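You operate a simulated robot arm through the tools that you are given. There is no shell and no other tool. Be economical: measure what you need, move in short steps, check, and stop when the job is done.

Carry out the task below with a simulated robot arm. There is one attempt and no reset: what you move stays moved.

TASK
Take the black capsule and put it on top of the cream tin. Then take the purple stamp card on the wash worktop top and put it away on the pine ledge top.
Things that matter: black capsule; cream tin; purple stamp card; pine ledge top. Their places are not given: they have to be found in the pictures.

It is judged by the outcome, as a careful person would: the job done as asked, and still so three seconds after it is handed in. It fails if anything else is knocked over, pushed out of place, dropped, spilled or broken.

THE ROBOT
A 7-joint arm with a two-finger parallel gripper, fixed in place. Base frame: the origin is at the foot of the arm, x ahead of it, y to its left, z up; the work surface is at about z = 0. Lengths are in mm, angles in rad, forces in N, time in s.
With the tool pointing down near the work surface it reaches from about 220 to 580 mm from the base axis. Its first joint turns from -1.152 to 1.152 rad. Payload 2.5 kg.
Tool frame: the origin (TCP) lies between the finger pads and is the grasp point; the fingertips stand 23 mm ahead of it; z points along the fingers, y is the line along which they close. The gripper opens to 94 mm. The fingers are 38 mm wide and 10 mm thick; the gripper's body (54 by 96 mm) begins 39 mm behind the TCP.
Orientation is that of the tool frame in the base frame, as a unit quaternion [w, x, y, z]. With the fingers straight down and closing along the base's y, the tool's x points along the base's -x, its y along +y and its z along -z.

THE INTERFACE
- The arm moves only by the tool arm_command. Its argument "deltas" is text: rows parted by semicolons, each of 7 numbers parted by spaces: the turn, a rotation vector about the base's x, y, z in rad, then the shift along the base's x, y, z in mm, then the gripper command, from -1 (fully open) to 1 (shut), values between in proportion. In form: rx ry rz dx dy dz fingers; .... A call has 1 to 10 rows; each row shifts and turns the commanded pose from where the row before left it. A row lasts 0.2 s, in which the tool goes at most 50 mm and 0.15 rad; a call with a longer step from one row to the next is refused whole, and so is a gripper value outside its range. A pose out of reach is approached as far as the arm can. The call stops where the force on the tool passes 40 N (or 10 N more than at its start, if that is more) or the arm is blocked; 0.2 s more then pass. The fingers move at their own pace (about 108 mm/s each) and stop on an object; they squeeze with about 32 N. The grip force told is the motor's: it shows also when the fingers shut on nothing. Time passes only in rows, and 0.2 s behind the last, so rows that do not move let the fingers close. It gives the time, the measured TCP pose, the force on the tool (base axes), the opening and the grip force at its end, in the units of the frame above (readings bear some noise).
- Cameras (640 x 400 px; columns grow to the right, rows downward): "scene" is fixed at [104, -396, 550.4]; the picture's right is [0.94, -0.35, 0.00], its down [-0.18, -0.48, -0.86] and it looks along [0.30, 0.81, -0.51] (base axes); focal length 214 px, centre (320, 200). "wrist" rides on the gripper at [-39, 0, -44] in the tool frame; the picture's right is [0.00, -1.00, 0.00], its down [0.97, 0.00, -0.24] and it looks along [0.24, 0.00, 0.97] (tool axes); focal length 218 px, centre (320, 200).
- get_image(camera): a new picture of that camera. No time passes.
- pixel_to_xyz(camera, pixels): for up to 12 pixels [column, row] of the newest picture of that camera ("zoom" is the newest enlarged one), the place [x, y, z] in the base frame of the surface seen there, good to about 2 mm. No time passes.
- close_up(camera, box): a new picture of the part [left, top, right, bottom] of that camera's present view, enlarged. No time passes.
- finish_job(): hands the job in; it is judged then, once.

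Work in short steps. Measure before you move; look again where a grasp or a placing could have gone wrong, and mend it. You have 80 turns and 54 pictures in all, the two below and enlarged ones among them. Open the gripper and draw the arm clear of the work before you hand the job in, unless the task says otherwise; then end with one line.

The tools are called after "Call:" as name(argument=value, ...) on one line, values as JSON. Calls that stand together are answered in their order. arm_command: Moves the arm, as the interface text tells. Its arguments: {"type":"object","properties":{"deltas":{"type":"string"}},"required":["deltas"]} The other tools are called the same way: get_image (camera) takes a picture; pixel_to_xyz (camera, pixels) gives the place of the surface under pixels of a picture; close_up (camera, box) takes an enlarged picture of a part of a camera's view; finish_job () hands the job in.

At the start:

```text
clock: 0.0
tool_pos: [268.2, -207.9, 520.1]
tcp_rot: [0.0, 0.001, 1.0, 0.0]
force: [-0.7, -0.5, -0.2]
grip_width: 94.2
grip_force: 0.0
```

scene: 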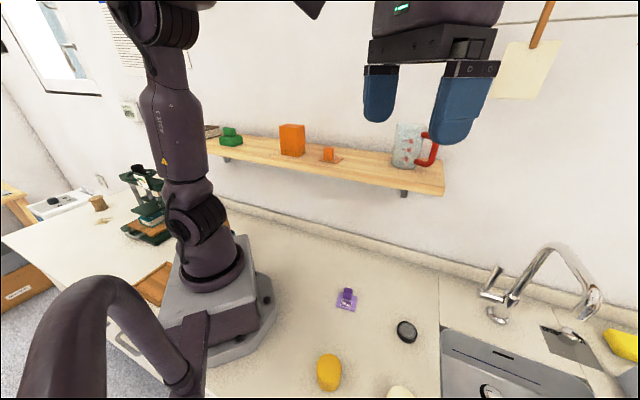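
wrist: 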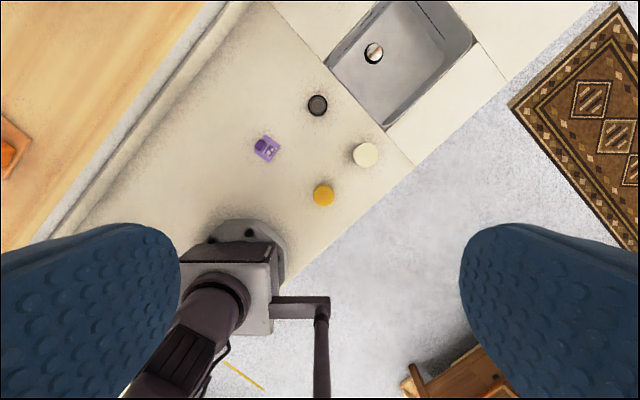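

The worktop holds a purple item at scene (347,299), a black one at (406,331), a yellow one at (329,372) and a cream one at (400,392). The pine shelf is above. I'll enlarge these areas before measuring.

Call:
close_up(camera="wrist", box=[220, 70, 420, 230])

Call:
close_up(camera="scene", box=[190, 100, 460, 220])

Call:
pixel_to_xyz(camera="wrist", pixels=[[317, 105], [266, 148], [262, 145], [365, 155], [323, 195], [308, 105], [327, 105], [353, 155], [378, 155], [300, 150], [240, 125], [275, 153]])

Call:
pixel_to_xyz(camera="scene", pixels=[[406, 331], [406, 323], [347, 293], [347, 305], [329, 155], [335, 162], [292, 150], [360, 160], [380, 172], [405, 160], [430, 180], [260, 150]])

```text
2.50 times, centred on (320, 150) of wrist
```

zoom: 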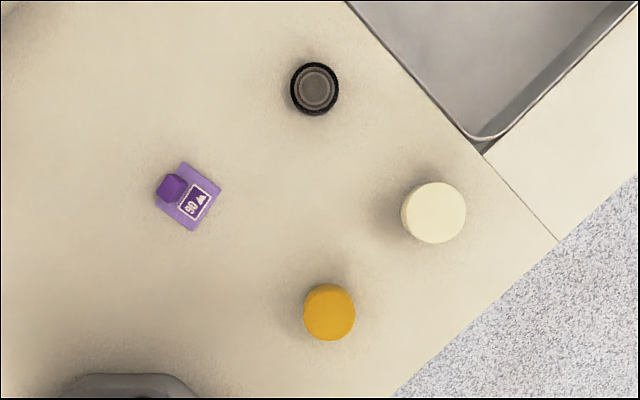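

```text
2.37 times, centred on (325, 160) of scene
```

zoom: 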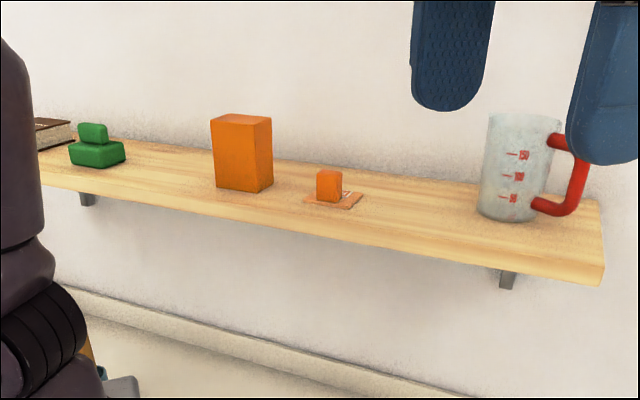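

```text
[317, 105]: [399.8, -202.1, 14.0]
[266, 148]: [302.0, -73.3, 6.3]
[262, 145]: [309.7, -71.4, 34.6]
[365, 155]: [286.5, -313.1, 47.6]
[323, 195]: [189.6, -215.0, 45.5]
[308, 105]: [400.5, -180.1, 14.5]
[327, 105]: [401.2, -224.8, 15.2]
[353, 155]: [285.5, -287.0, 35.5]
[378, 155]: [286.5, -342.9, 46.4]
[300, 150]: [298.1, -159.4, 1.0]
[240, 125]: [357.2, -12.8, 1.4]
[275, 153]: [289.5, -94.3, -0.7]
```

```text
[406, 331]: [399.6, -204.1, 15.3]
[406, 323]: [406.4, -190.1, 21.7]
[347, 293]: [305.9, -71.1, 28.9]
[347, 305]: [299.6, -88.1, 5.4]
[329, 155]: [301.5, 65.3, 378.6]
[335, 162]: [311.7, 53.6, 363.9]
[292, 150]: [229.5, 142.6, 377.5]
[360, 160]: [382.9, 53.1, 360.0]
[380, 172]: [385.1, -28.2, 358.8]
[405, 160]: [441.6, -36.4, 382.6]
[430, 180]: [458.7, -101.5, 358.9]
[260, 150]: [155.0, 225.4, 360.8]
```

Call:
close_up(camera="scene", box=[310, 270, 450, 400])

Call:
arm_command(deltas="0 0 0 30 0 -40 -1;0 0 0 30 0 -45 -1;0 0 0 30 2 -45 -1;0 0 0 25 2 -45 -1;0 0 0 16 2 -45 -1;0 0 0 0 0 -45 -1;0 0 0 0 0 -45 -1;0 0 0 0 0 -45 -1;0 0 0 0 0 -25 -1;0 0 0 0 0 0 -1")

Call:
get_image(camera="wrist")

```text
3.08 times, centred on (380, 335) of scene
```

zoom: 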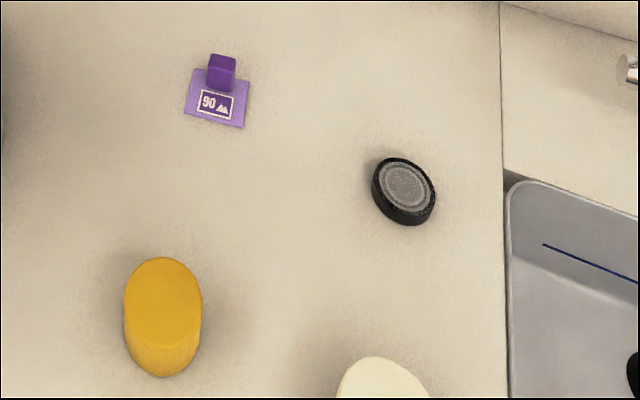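

```text
refused: row 2 steps farther than a row can; nothing moved
```

```text
48 pictures are left
```

wrist: 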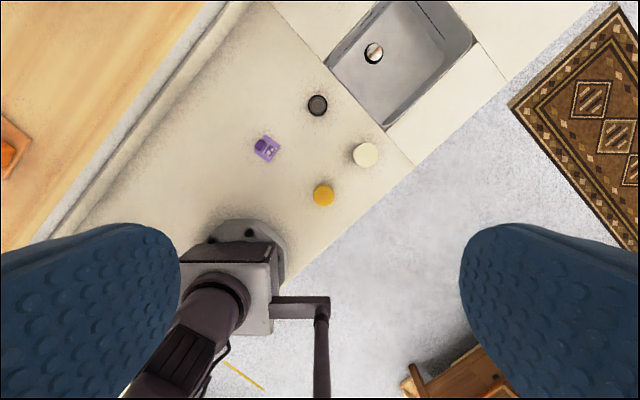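

The capsule is a low black puck at about (400,-202), roughly 16–20 mm tall. That command was refused for a step over 50 mm, so I'll descend above it in smaller steps.

Call:
arm_command(deltas="0 0 0 22 1 -40 -1;0 0 0 22 1 -40 -1;0 0 0 22 1 -40 -1;0 0 0 22 1 -40 -1;0 0 0 22 1 -40 -1;0 0 0 22 1 -40 -1;0 0 0 0 0 -45 -1;0 0 0 0 0 -45 -1;0 0 0 0 0 -45 -1;0 0 0 0 0 0 -1")

Call:
get_image(camera="wrist")

```text
clock: 2.2
tool_pos: [403.8, -202.0, 145.5]
tcp_rot: [0.001, 0.0, 1.0, 0.0]
force: [0.4, -0.3, 0.2]
grip_width: 93.9
grip_force: 0.0
```

```text
47 pictures are left
```

wrist: 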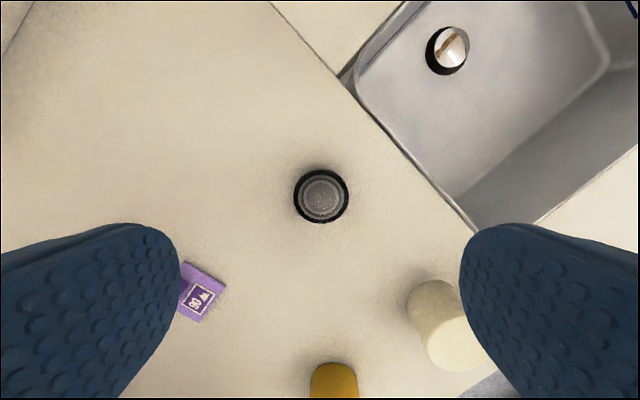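

The capsule is centred at (321,196). I'll measure its rim and top, and the tin's top.

Call:
pixel_to_xyz(camera="wrist", pixels=[[321, 196], [297, 196], [345, 196], [321, 173], [321, 218], [321, 210], [270, 196], [450, 340], [440, 300]])

```text
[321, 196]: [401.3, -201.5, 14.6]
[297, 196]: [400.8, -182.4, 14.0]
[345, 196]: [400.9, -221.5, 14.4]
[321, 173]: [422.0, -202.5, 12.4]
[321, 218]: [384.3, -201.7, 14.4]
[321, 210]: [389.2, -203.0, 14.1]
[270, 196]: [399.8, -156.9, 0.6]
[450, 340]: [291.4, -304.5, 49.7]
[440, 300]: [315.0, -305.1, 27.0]
```

The puck's centre is (402,-202), its diameter is about 44 and its top is at z≈14.5. I'll descend to TCP z≈27 (tips at about 4) and close.

Call:
arm_command(deltas="0 0 0 -2 0 -40 -1;0 0 0 0 0 -40 -0.4;0 0 0 0 0 -25 -0.3;0 0 0 0 0 -13 -0.3;0 0 0 0 0 0 -0.3;0 0 0 0 0 0 1;0 0 0 0 0 0 1;0 0 0 0 0 0 1")

```text
clock: 4.0
tool_pos: [399.4, -201.9, 27.2]
tcp_rot: [0.0, 0.0, 1.0, -0.001]
force: [0.5, -0.4, -0.1]
grip_width: 45.0
grip_force: 32.4
```

Gripped at 45 mm. I'll lift it and move to just short of the tin.

Call:
arm_command(deltas="0 0 0 0 0 40 1;0 0 0 0 0 40 1;0 0 0 0 0 33 1;0 0 0 -25 -25 0 1;0 0 0 -25 -25 0 1;0 0 0 -25 -25 0 1;0 0 0 -20 -20 0 1;0 0 0 0 0 0 1")

Call:
get_image(camera="wrist")

Call:
get_image(camera="scene")

```text
clock: 5.8
tool_pos: [303.0, -296.8, 139.3]
tcp_rot: [-0.001, 0.0, 1.0, 0.0]
force: [0.9, 1.0, -0.7]
grip_width: 44.9
grip_force: 32.0
```

```text
46 pictures are left
```

wrist: 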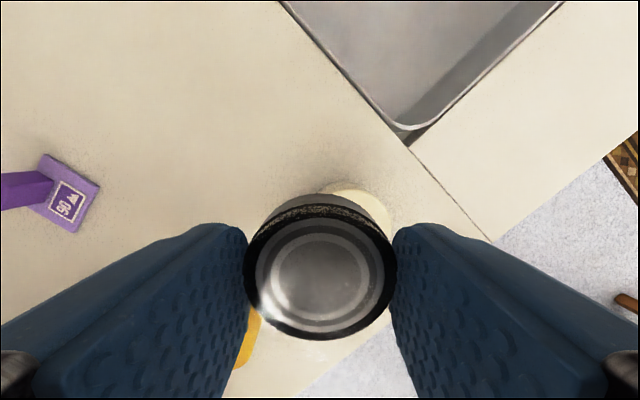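

```text
45 pictures are left
```

scene: 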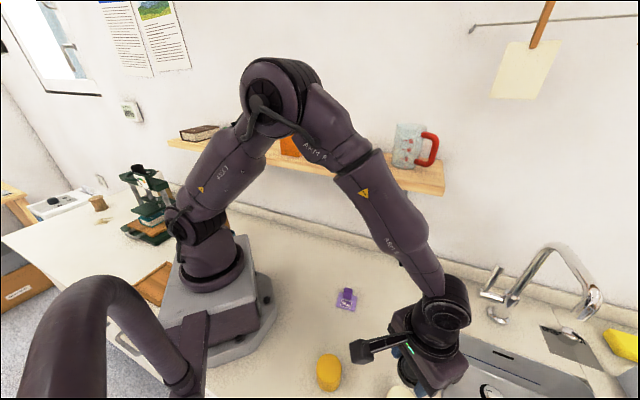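

The tin's rim is partly visible at wrist (330–390,190–235). I'll measure rim points to refine its centre.

Call:
close_up(camera="wrist", box=[300, 170, 420, 245])

Call:
pixel_to_xyz(camera="wrist", pixels=[[386, 210], [388, 218], [380, 202], [372, 196], [365, 193], [355, 191], [345, 191], [335, 192]])

```text
5.33 times, centred on (360, 208) of wrist
```

zoom: 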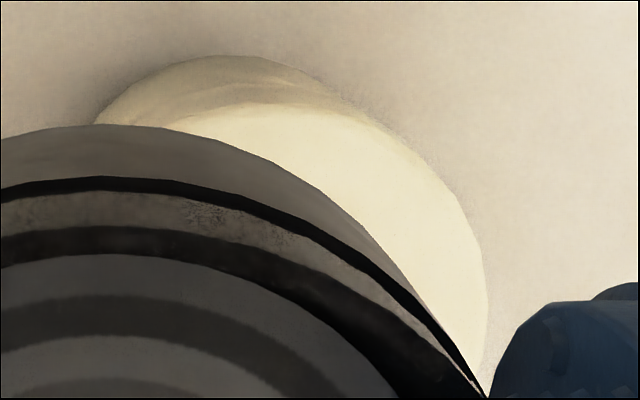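

```text
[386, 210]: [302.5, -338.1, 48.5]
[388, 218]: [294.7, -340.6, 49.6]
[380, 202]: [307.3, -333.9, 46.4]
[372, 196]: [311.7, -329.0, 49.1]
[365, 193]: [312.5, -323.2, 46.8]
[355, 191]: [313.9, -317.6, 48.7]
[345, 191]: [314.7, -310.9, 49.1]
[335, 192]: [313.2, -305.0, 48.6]
```

The rim fit gives the tin's centre at about (286,-313), radius 30, top at z≈48.5. I'll move the capsule over it and lower to TCP z≈77.

Call:
arm_command(deltas="0 0 0 -10 -8 0 1;0 0 0 -9 -8 0 1;0 0 0 0 0 -25 1;0 0 0 0 0 -20 1;0 0 0 0 0 -12 1;0 0 0 0 0 -5 1;0 0 0 0 0 0 1")

Call:
get_image(camera="wrist")

```text
clock: 7.4
tool_pos: [283.8, -311.4, 79.0]
tcp_rot: [-0.001, 0.0, 1.0, 0.0]
force: [0.0, -0.2, 0.1]
grip_width: 44.9
grip_force: 32.1
```

```text
43 pictures are left
```

wrist: 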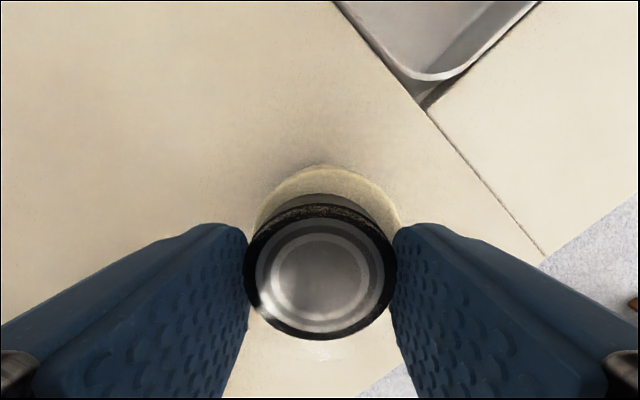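

The tin is centred under the capsule to within 2–3 mm. I'll nudge and lower gently to contact, then release.

Call:
arm_command(deltas="0 0 0 0 -2 -1 1;0 0 0 0 0 -1 1;0 0 0 0 0 -1 1;0 0 0 0 0 0 1")

```text
clock: 8.4
tool_pos: [284.0, -315.6, 76.0]
tcp_rot: [-0.001, 0.0, 1.0, 0.0]
force: [0.5, 0.1, -1.2]
grip_width: 44.8
grip_force: 32.3
```

Call:
arm_command(deltas="0 0 0 0 0 -0.7 1;0 0 0 0 0 0 1")

```text
clock: 9.0
tool_pos: [283.8, -314.8, 75.2]
tcp_rot: [0.0, 0.0, 1.0, 0.0]
force: [-2.0, 1.9, 8.0]
grip_width: 45.1
grip_force: 32.0
```

An upward force of 8 N shows the capsule is touching the tin. I'll release slowly and back off upward.

Call:
arm_command(deltas="0 0 0 0 0 0 0;0 0 0 0 0 0 -0.2;0 0 0 0 0 0 -0.4;0 0 0 0 0 20 -0.4;0 0 0 0 0 40 -0.4;0 0 0 0 0 40 -0.4;0 0 0 0 0 40 -0.4;0 0 0 0 0 0 -0.4")

Call:
get_image(camera="wrist")

```text
clock: 10.8
tool_pos: [283.2, -315.8, 212.1]
tcp_rot: [0.0, 0.001, 1.0, 0.001]
force: [0.6, 0.3, -0.1]
grip_width: 65.8
grip_force: 0.1
```

```text
42 pictures are left
```

wrist: 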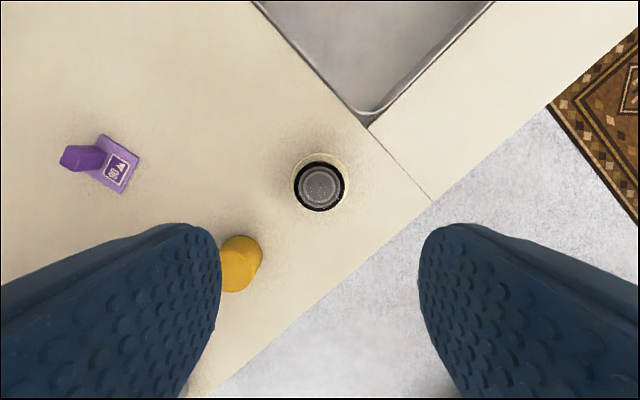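

The capsule sits centred on the tin. Next I'll move over the purple stamp card to measure its knob.

Call:
arm_command(deltas="0 0 0 0 40 0 -0.4;0 0 0 0 40 0 -0.4;0 0 0 0 40 0 -0.4;0 0 0 5 40 0 -1;0 0 0 5 40 0 -1;0 0 0 5 42 0 -1;0 0 0 0 0 0 -1")

Call:
close_up(camera="wrist", box=[240, 100, 400, 200])

Call:
get_image(camera="wrist")

```text
clock: 12.4
tool_pos: [300.6, -71.7, 215.6]
tcp_rot: [0.0, 0.0, 1.0, 0.0]
force: [0.2, -0.4, 0.2]
grip_width: 93.9
grip_force: 0.0
```

```text
4.00 times, centred on (320, 150) of wrist
```

zoom: 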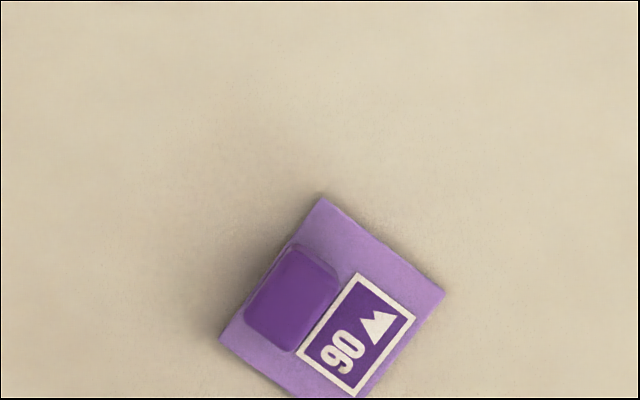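

```text
40 pictures are left
```

wrist: 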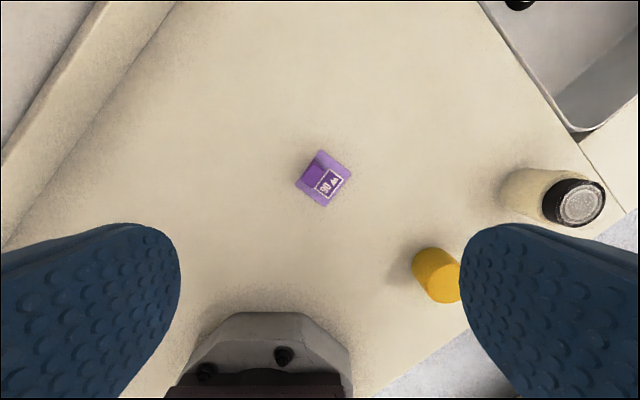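

The card's edges run at a yaw of about -0.64 rad, parallel to the wall. Before choosing a grip direction I'll look at the shelf for its depth and free area.

Call:
close_up(camera="scene", box=[250, 100, 460, 230])

Call:
pixel_to_xyz(camera="wrist", pixels=[[313, 175], [307, 170], [318, 171], [320, 151], [295, 184], [348, 172], [330, 186], [309, 181], [80, 40]])

```text
3.05 times, centred on (355, 165) of scene
```

zoom: 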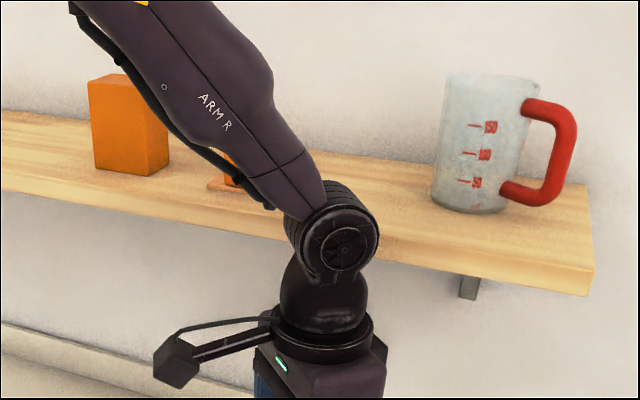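

```text
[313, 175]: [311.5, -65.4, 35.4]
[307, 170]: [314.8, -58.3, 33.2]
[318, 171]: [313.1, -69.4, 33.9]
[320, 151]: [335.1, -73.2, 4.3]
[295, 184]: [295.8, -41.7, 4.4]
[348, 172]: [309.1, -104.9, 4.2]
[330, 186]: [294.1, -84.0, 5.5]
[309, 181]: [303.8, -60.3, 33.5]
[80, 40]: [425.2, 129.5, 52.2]
```

Call:
pixel_to_xyz(camera="zoom", pixels=[[390, 163], [390, 158], [390, 230], [390, 238], [575, 262], [580, 190], [435, 195], [345, 160], [230, 155], [210, 186], [80, 185], [470, 210]])

Call:
pixel_to_xyz(camera="scene", pixels=[[300, 175], [410, 185], [412, 190]])

```text
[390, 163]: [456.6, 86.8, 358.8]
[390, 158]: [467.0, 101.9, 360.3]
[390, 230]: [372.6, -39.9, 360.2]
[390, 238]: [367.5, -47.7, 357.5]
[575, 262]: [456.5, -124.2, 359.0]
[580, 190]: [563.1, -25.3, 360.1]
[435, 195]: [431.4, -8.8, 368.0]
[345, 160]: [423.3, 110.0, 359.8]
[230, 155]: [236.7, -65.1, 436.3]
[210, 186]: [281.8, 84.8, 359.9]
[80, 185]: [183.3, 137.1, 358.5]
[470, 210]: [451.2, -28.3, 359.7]
```

```text
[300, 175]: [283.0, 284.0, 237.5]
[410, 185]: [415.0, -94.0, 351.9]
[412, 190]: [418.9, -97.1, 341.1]
```

The shelf top is at z≈359, about 170 mm deep, with free space between the orange card and the mug near (359,16). The knob's centre is (311,-66) with its top at z≈35. I'll turn the tool -0.64 rad so it closes perpendicular to the wall, then descend partway.

Call:
arm_command(deltas="0 0 -0.128 2 1 -20 -1;0 0 -0.128 2 1 -20 -1;0 0 -0.128 2 1 -20 -1;0 0 -0.128 2 1 -20 -1;0 0 -0.128 2 1.5 -20 -1;0 0 0 0 0 0 -0.5")

Call:
get_image(camera="wrist")

```text
clock: 13.8
tool_pos: [311.1, -65.4, 114.9]
tcp_rot: [0.001, 0.315, 0.949, 0.0]
force: [-0.2, -0.4, -0.8]
grip_width: 70.7
grip_force: 0.1
```

```text
38 pictures are left
```

wrist: 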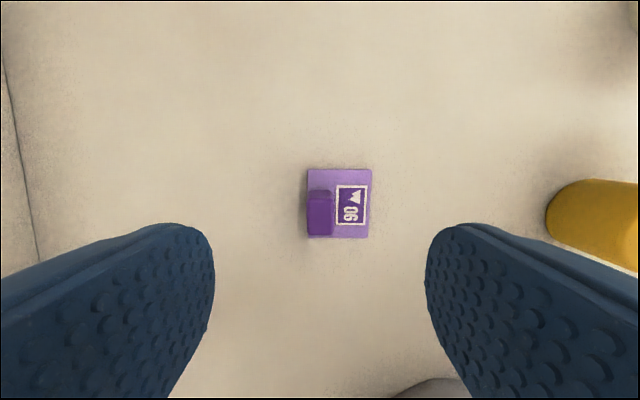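

The card is square to the image and its knob is centred at (320,212). I'll descend to z≈31 with partly open fingers, then close.

Call:
pixel_to_xyz(camera="wrist", pixels=[[320, 215], [309, 215], [331, 215], [320, 196], [320, 232], [360, 180]])

Call:
arm_command(deltas="0 0 0 0 0 -30 -0.3;0 0 0 0 0 -25 -0.1;0 0 0 0 0 -18 -0.1;0 0 0 0 0 -11 -0.1;0 0 0 0 0 0 -0.1")

Call:
get_image(camera="wrist")

```text
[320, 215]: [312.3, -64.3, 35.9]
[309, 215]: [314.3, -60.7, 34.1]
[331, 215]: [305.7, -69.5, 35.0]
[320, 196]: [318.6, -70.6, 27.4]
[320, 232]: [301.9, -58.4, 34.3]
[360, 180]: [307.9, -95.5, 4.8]
```

```text
clock: 15.0
tool_pos: [310.6, -66.3, 31.0]
tcp_rot: [0.0, 0.313, 0.95, 0.0]
force: [-0.2, -0.7, -0.2]
grip_width: 51.6
grip_force: 0.1
```

```text
37 pictures are left
```

wrist: 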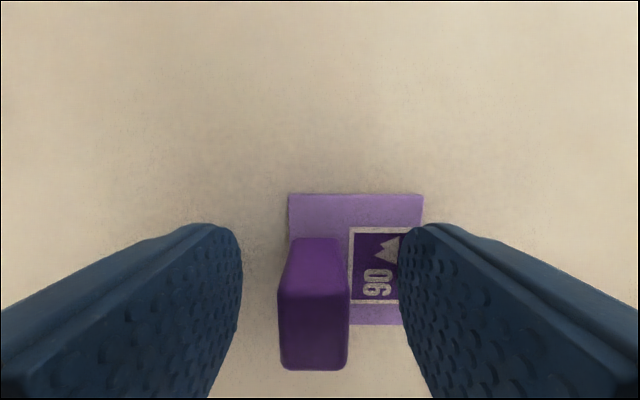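

Call:
arm_command(deltas="0 0 0 0.8 1 0 -0.1;0 0 0 0 0 0 1;0 0 0 0 0 0 1;0 0 0 0 0 0 1;0 0 0 0 0 0 1")

Call:
get_image(camera="wrist")

```text
clock: 16.2
tool_pos: [310.3, -65.8, 31.6]
tcp_rot: [0.0, 0.314, 0.949, 0.0]
force: [-0.4, -1.0, -0.1]
grip_width: 15.7
grip_force: 32.2
```

```text
36 pictures are left
```

wrist: 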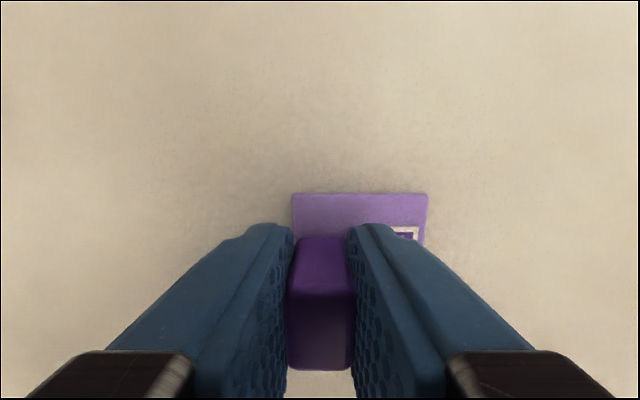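

The knob is held at 15.7 mm. I'll lift while backing away from the wall so the gripper clears the shelf's front edge, rising to z≈470.

Call:
arm_command(deltas="0 0 0 0 0 30 1;0 0 0 -5 -13 45 1;0 0 0 -5 -13 45 1;0 0 0 -5 -13 45 1;0 0 0 -5 -13 45 1;0 0 0 -5 -12 45 1;0 0 0 0 0 48 1;0 0 0 0 0 48 1;0 0 0 0 0 48 1;0 0 0 0 0 40 1")

Call:
get_image(camera="wrist")

Call:
get_image(camera="scene")

```text
clock: 18.4
tool_pos: [285.9, -128.5, 471.0]
tcp_rot: [0.0, 0.315, 0.949, 0.0]
force: [0.1, -0.2, 0.2]
grip_width: 15.6
grip_force: 32.4
```

```text
35 pictures are left
```

wrist: 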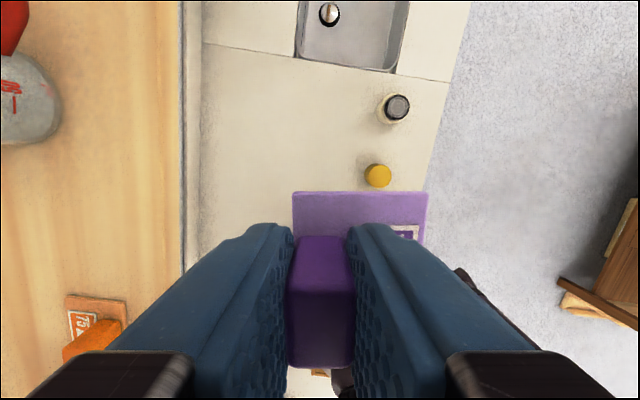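

```text
34 pictures are left
```

scene: 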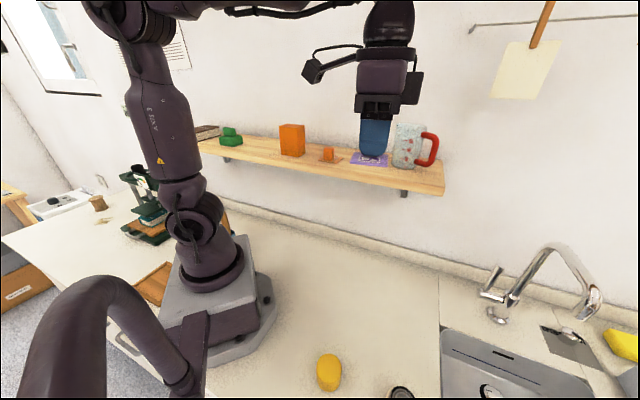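

The shelf's front edge runs vertically at column 182, the orange card's end is at (125,300) and the mug's near side is at (60,110). I'll measure these to fix the target.

Call:
pixel_to_xyz(camera="wrist", pixels=[[178, 50], [178, 250], [68, 294], [127, 302], [60, 110], [40, 142], [15, 143], [30, 60], [55, 80], [100, 200], [20, 250], [95, 335]])

```text
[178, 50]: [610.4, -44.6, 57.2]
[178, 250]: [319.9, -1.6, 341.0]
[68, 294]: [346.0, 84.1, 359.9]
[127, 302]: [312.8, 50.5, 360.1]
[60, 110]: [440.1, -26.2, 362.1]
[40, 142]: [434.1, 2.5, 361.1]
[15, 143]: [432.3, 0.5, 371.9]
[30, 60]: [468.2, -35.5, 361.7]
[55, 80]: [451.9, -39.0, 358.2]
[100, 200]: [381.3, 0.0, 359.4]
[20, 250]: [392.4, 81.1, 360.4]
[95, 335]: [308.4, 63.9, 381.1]
```

Shelf points show it lies at 45°: front edge s≈226 along (0.707,0.707), mug left edge u≈300, orange card end u≈185. I'll turn another -0.14 rad to square the card and move above (370,26).

Call:
arm_command(deltas="0 0 -0.0235 14 25.8 0 1;0 0 -0.0235 14 25.8 0 1;0 0 -0.0235 14 25.8 0 1;0 0 -0.0235 14 25.8 0 1;0 0 -0.0235 14 25.8 0 1;0 0 -0.0235 13.9 25.7 0 1;0 0 0 0 0 -20 1;0 0 0 0 0 -20 1;0 0 0 0 0 0 1")

Call:
get_image(camera="wrist")

Call:
get_image(camera="scene")

```text
clock: 20.4
tool_pos: [368.4, 24.5, 428.3]
tcp_rot: [0.0, 0.382, 0.924, 0.0]
force: [-0.4, 0.2, -0.5]
grip_width: 16.0
grip_force: 32.0
```

```text
33 pictures are left
```

wrist: 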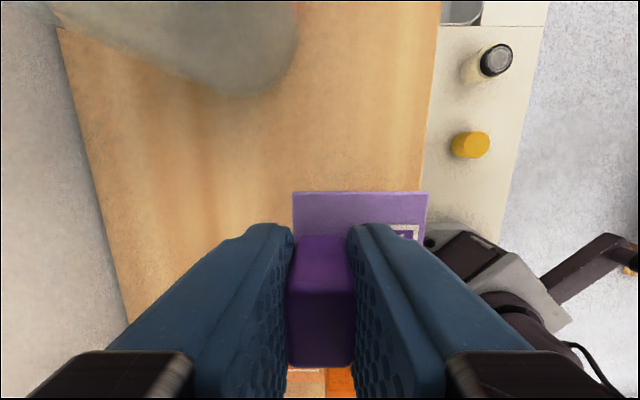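

```text
32 pictures are left
```

scene: 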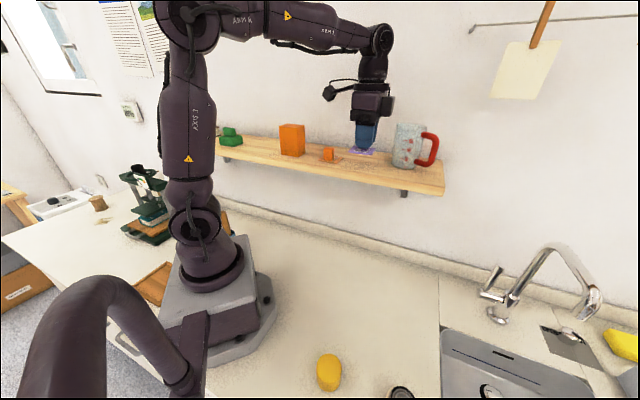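

The card is over the shelf and roughly square to it. I'll check mug and card clearances before lowering.

Call:
pixel_to_xyz(camera="wrist", pixels=[[250, 92], [290, 60], [230, 50], [100, 40], [298, 10], [425, 195], [295, 195], [350, 150], [310, 372], [340, 380]])

Call:
close_up(camera="scene", box=[300, 70, 450, 200])

```text
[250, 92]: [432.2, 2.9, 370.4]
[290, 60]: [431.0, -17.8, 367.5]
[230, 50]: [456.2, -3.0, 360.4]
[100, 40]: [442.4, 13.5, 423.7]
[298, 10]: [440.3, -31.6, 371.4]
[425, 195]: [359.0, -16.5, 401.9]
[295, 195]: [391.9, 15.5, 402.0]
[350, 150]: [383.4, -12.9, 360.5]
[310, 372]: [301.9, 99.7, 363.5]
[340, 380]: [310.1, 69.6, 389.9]
```

```text
3.08 times, centred on (375, 135) of scene
```

zoom: 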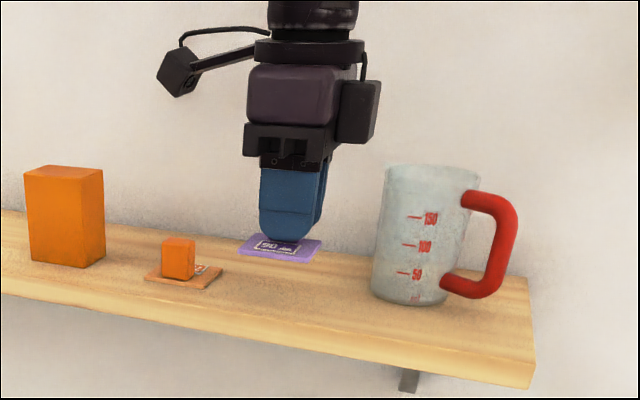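

The camera box has a gap of about 20 mm to the mug. I'll shift 8 mm further from it and 5 mm forward, then lower to just above the shelf.

Call:
arm_command(deltas="0 0 0 -9.2 2.2 0 1;0 0 0 0 0 -15 1;0 0 0 0 0 -12 1;0 0 0 0 0 -7 1;0 0 0 0 0 -1 1;0 0 0 0 0 0 1")

Call:
close_up(camera="scene", box=[300, 100, 450, 200])

```text
clock: 21.8
tool_pos: [360.4, 25.8, 394.5]
tcp_rot: [0.0, 0.381, 0.925, 0.0]
force: [-0.5, -0.1, -0.1]
grip_width: 15.8
grip_force: 32.1
```

```text
4.00 times, centred on (375, 150) of scene
```

zoom: 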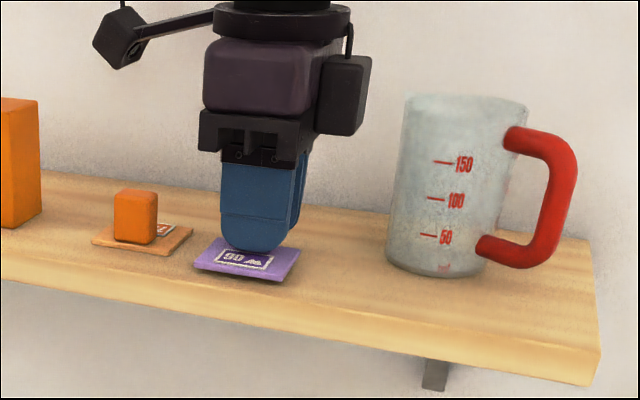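

It hangs about 3–4 mm above the shelf with clear room all round. I'll lower in 1 mm steps to contact.

Call:
arm_command(deltas="0 0 0 0 0 -1 1;0 0 0 0 0 -1 1;0 0 0 0 0 -1 1;0 0 0 0 0 0 1")

```text
clock: 22.8
tool_pos: [361.1, 25.9, 391.4]
tcp_rot: [0.001, 0.38, 0.925, 0.0]
force: [-0.2, 0.4, -0.2]
grip_width: 16.0
grip_force: 31.9
```

Call:
arm_command(deltas="0 0 0 0 0 -0.7 1;0 0 0 0 0 0 1")

```text
clock: 23.4
tool_pos: [360.1, 26.9, 390.5]
tcp_rot: [0.0, 0.381, 0.925, 0.0]
force: [1.0, -0.3, -0.8]
grip_width: 15.9
grip_force: 31.4
```

Call:
arm_command(deltas="0 0 0 0 0 -0.7 1;0 0 0 0 0 0 1")

```text
clock: 24.0
tool_pos: [361.1, 27.5, 391.2]
tcp_rot: [0.0, 0.38, 0.925, 0.001]
force: [1.5, 0.5, 3.4]
grip_width: 15.8
grip_force: 32.1
```

The upward force of 3.4 N shows contact. I'll open in steps and retreat straight up.

Call:
arm_command(deltas="0 0 0 0 0 0 0.6;0 0 0 0 0 0 0.4;0 0 0 0 0 0 0.2;0 0 0 0 0 15 0.2;0 0 0 0 0 30 0.2;0 0 0 0 0 40 0.2;0 0 0 0 0 40 0.2;0 0 0 0 0 0 0.2")

Call:
close_up(camera="scene", box=[300, 70, 450, 200])

```text
clock: 25.8
tool_pos: [360.4, 24.6, 514.7]
tcp_rot: [0.0, 0.38, 0.925, 0.0]
force: [0.1, 0.1, -0.5]
grip_width: 37.6
grip_force: 0.0
```

```text
3.08 times, centred on (375, 135) of scene
```

zoom: 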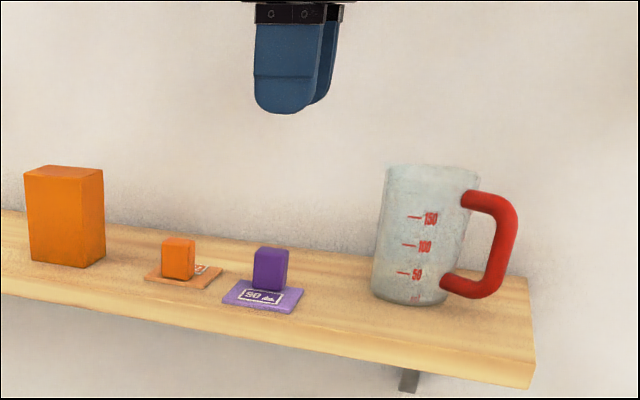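

The card rests flat on the ledge. I'll draw the arm clear of the shelf and open it, then check the whole scene.

Call:
arm_command(deltas="0 0 0 -12 -30 5 0.2;0 0 0 -12 -30 5 -0.2;0 0 0 -12 -30 0 -0.6;0 0 0 -12 -30 0 -1;0 0 0 -12 -30 0 -1;0 0 0 -12 -30 0 -1;0 0 0 0 0 0 -1")

Call:
get_image(camera="wrist")

Call:
get_image(camera="scene")

```text
clock: 27.4
tool_pos: [286.1, -152.0, 522.8]
tcp_rot: [0.0, 0.381, 0.925, 0.0]
force: [0.6, 1.1, -0.4]
grip_width: 93.9
grip_force: 0.1
```

```text
28 pictures are left
```

wrist: 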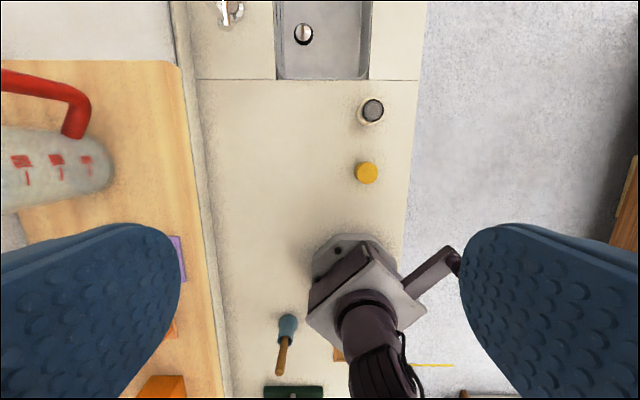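

```text
27 pictures are left
```

scene: 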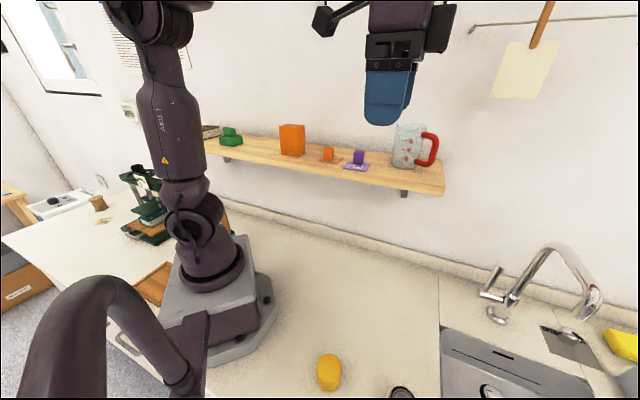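

The capsule is on the tin at wrist (372,110), the card is on the ledge at scene (358,162), and nothing else has moved. The arm is clear and open, so I'm handing in.

Call:
finish_job()

```text
The job is handed in.
```

The black capsule is on top of the cream tin and the purple stamp card is on the pine ledge; nothing else was moved, and the job is handed in.
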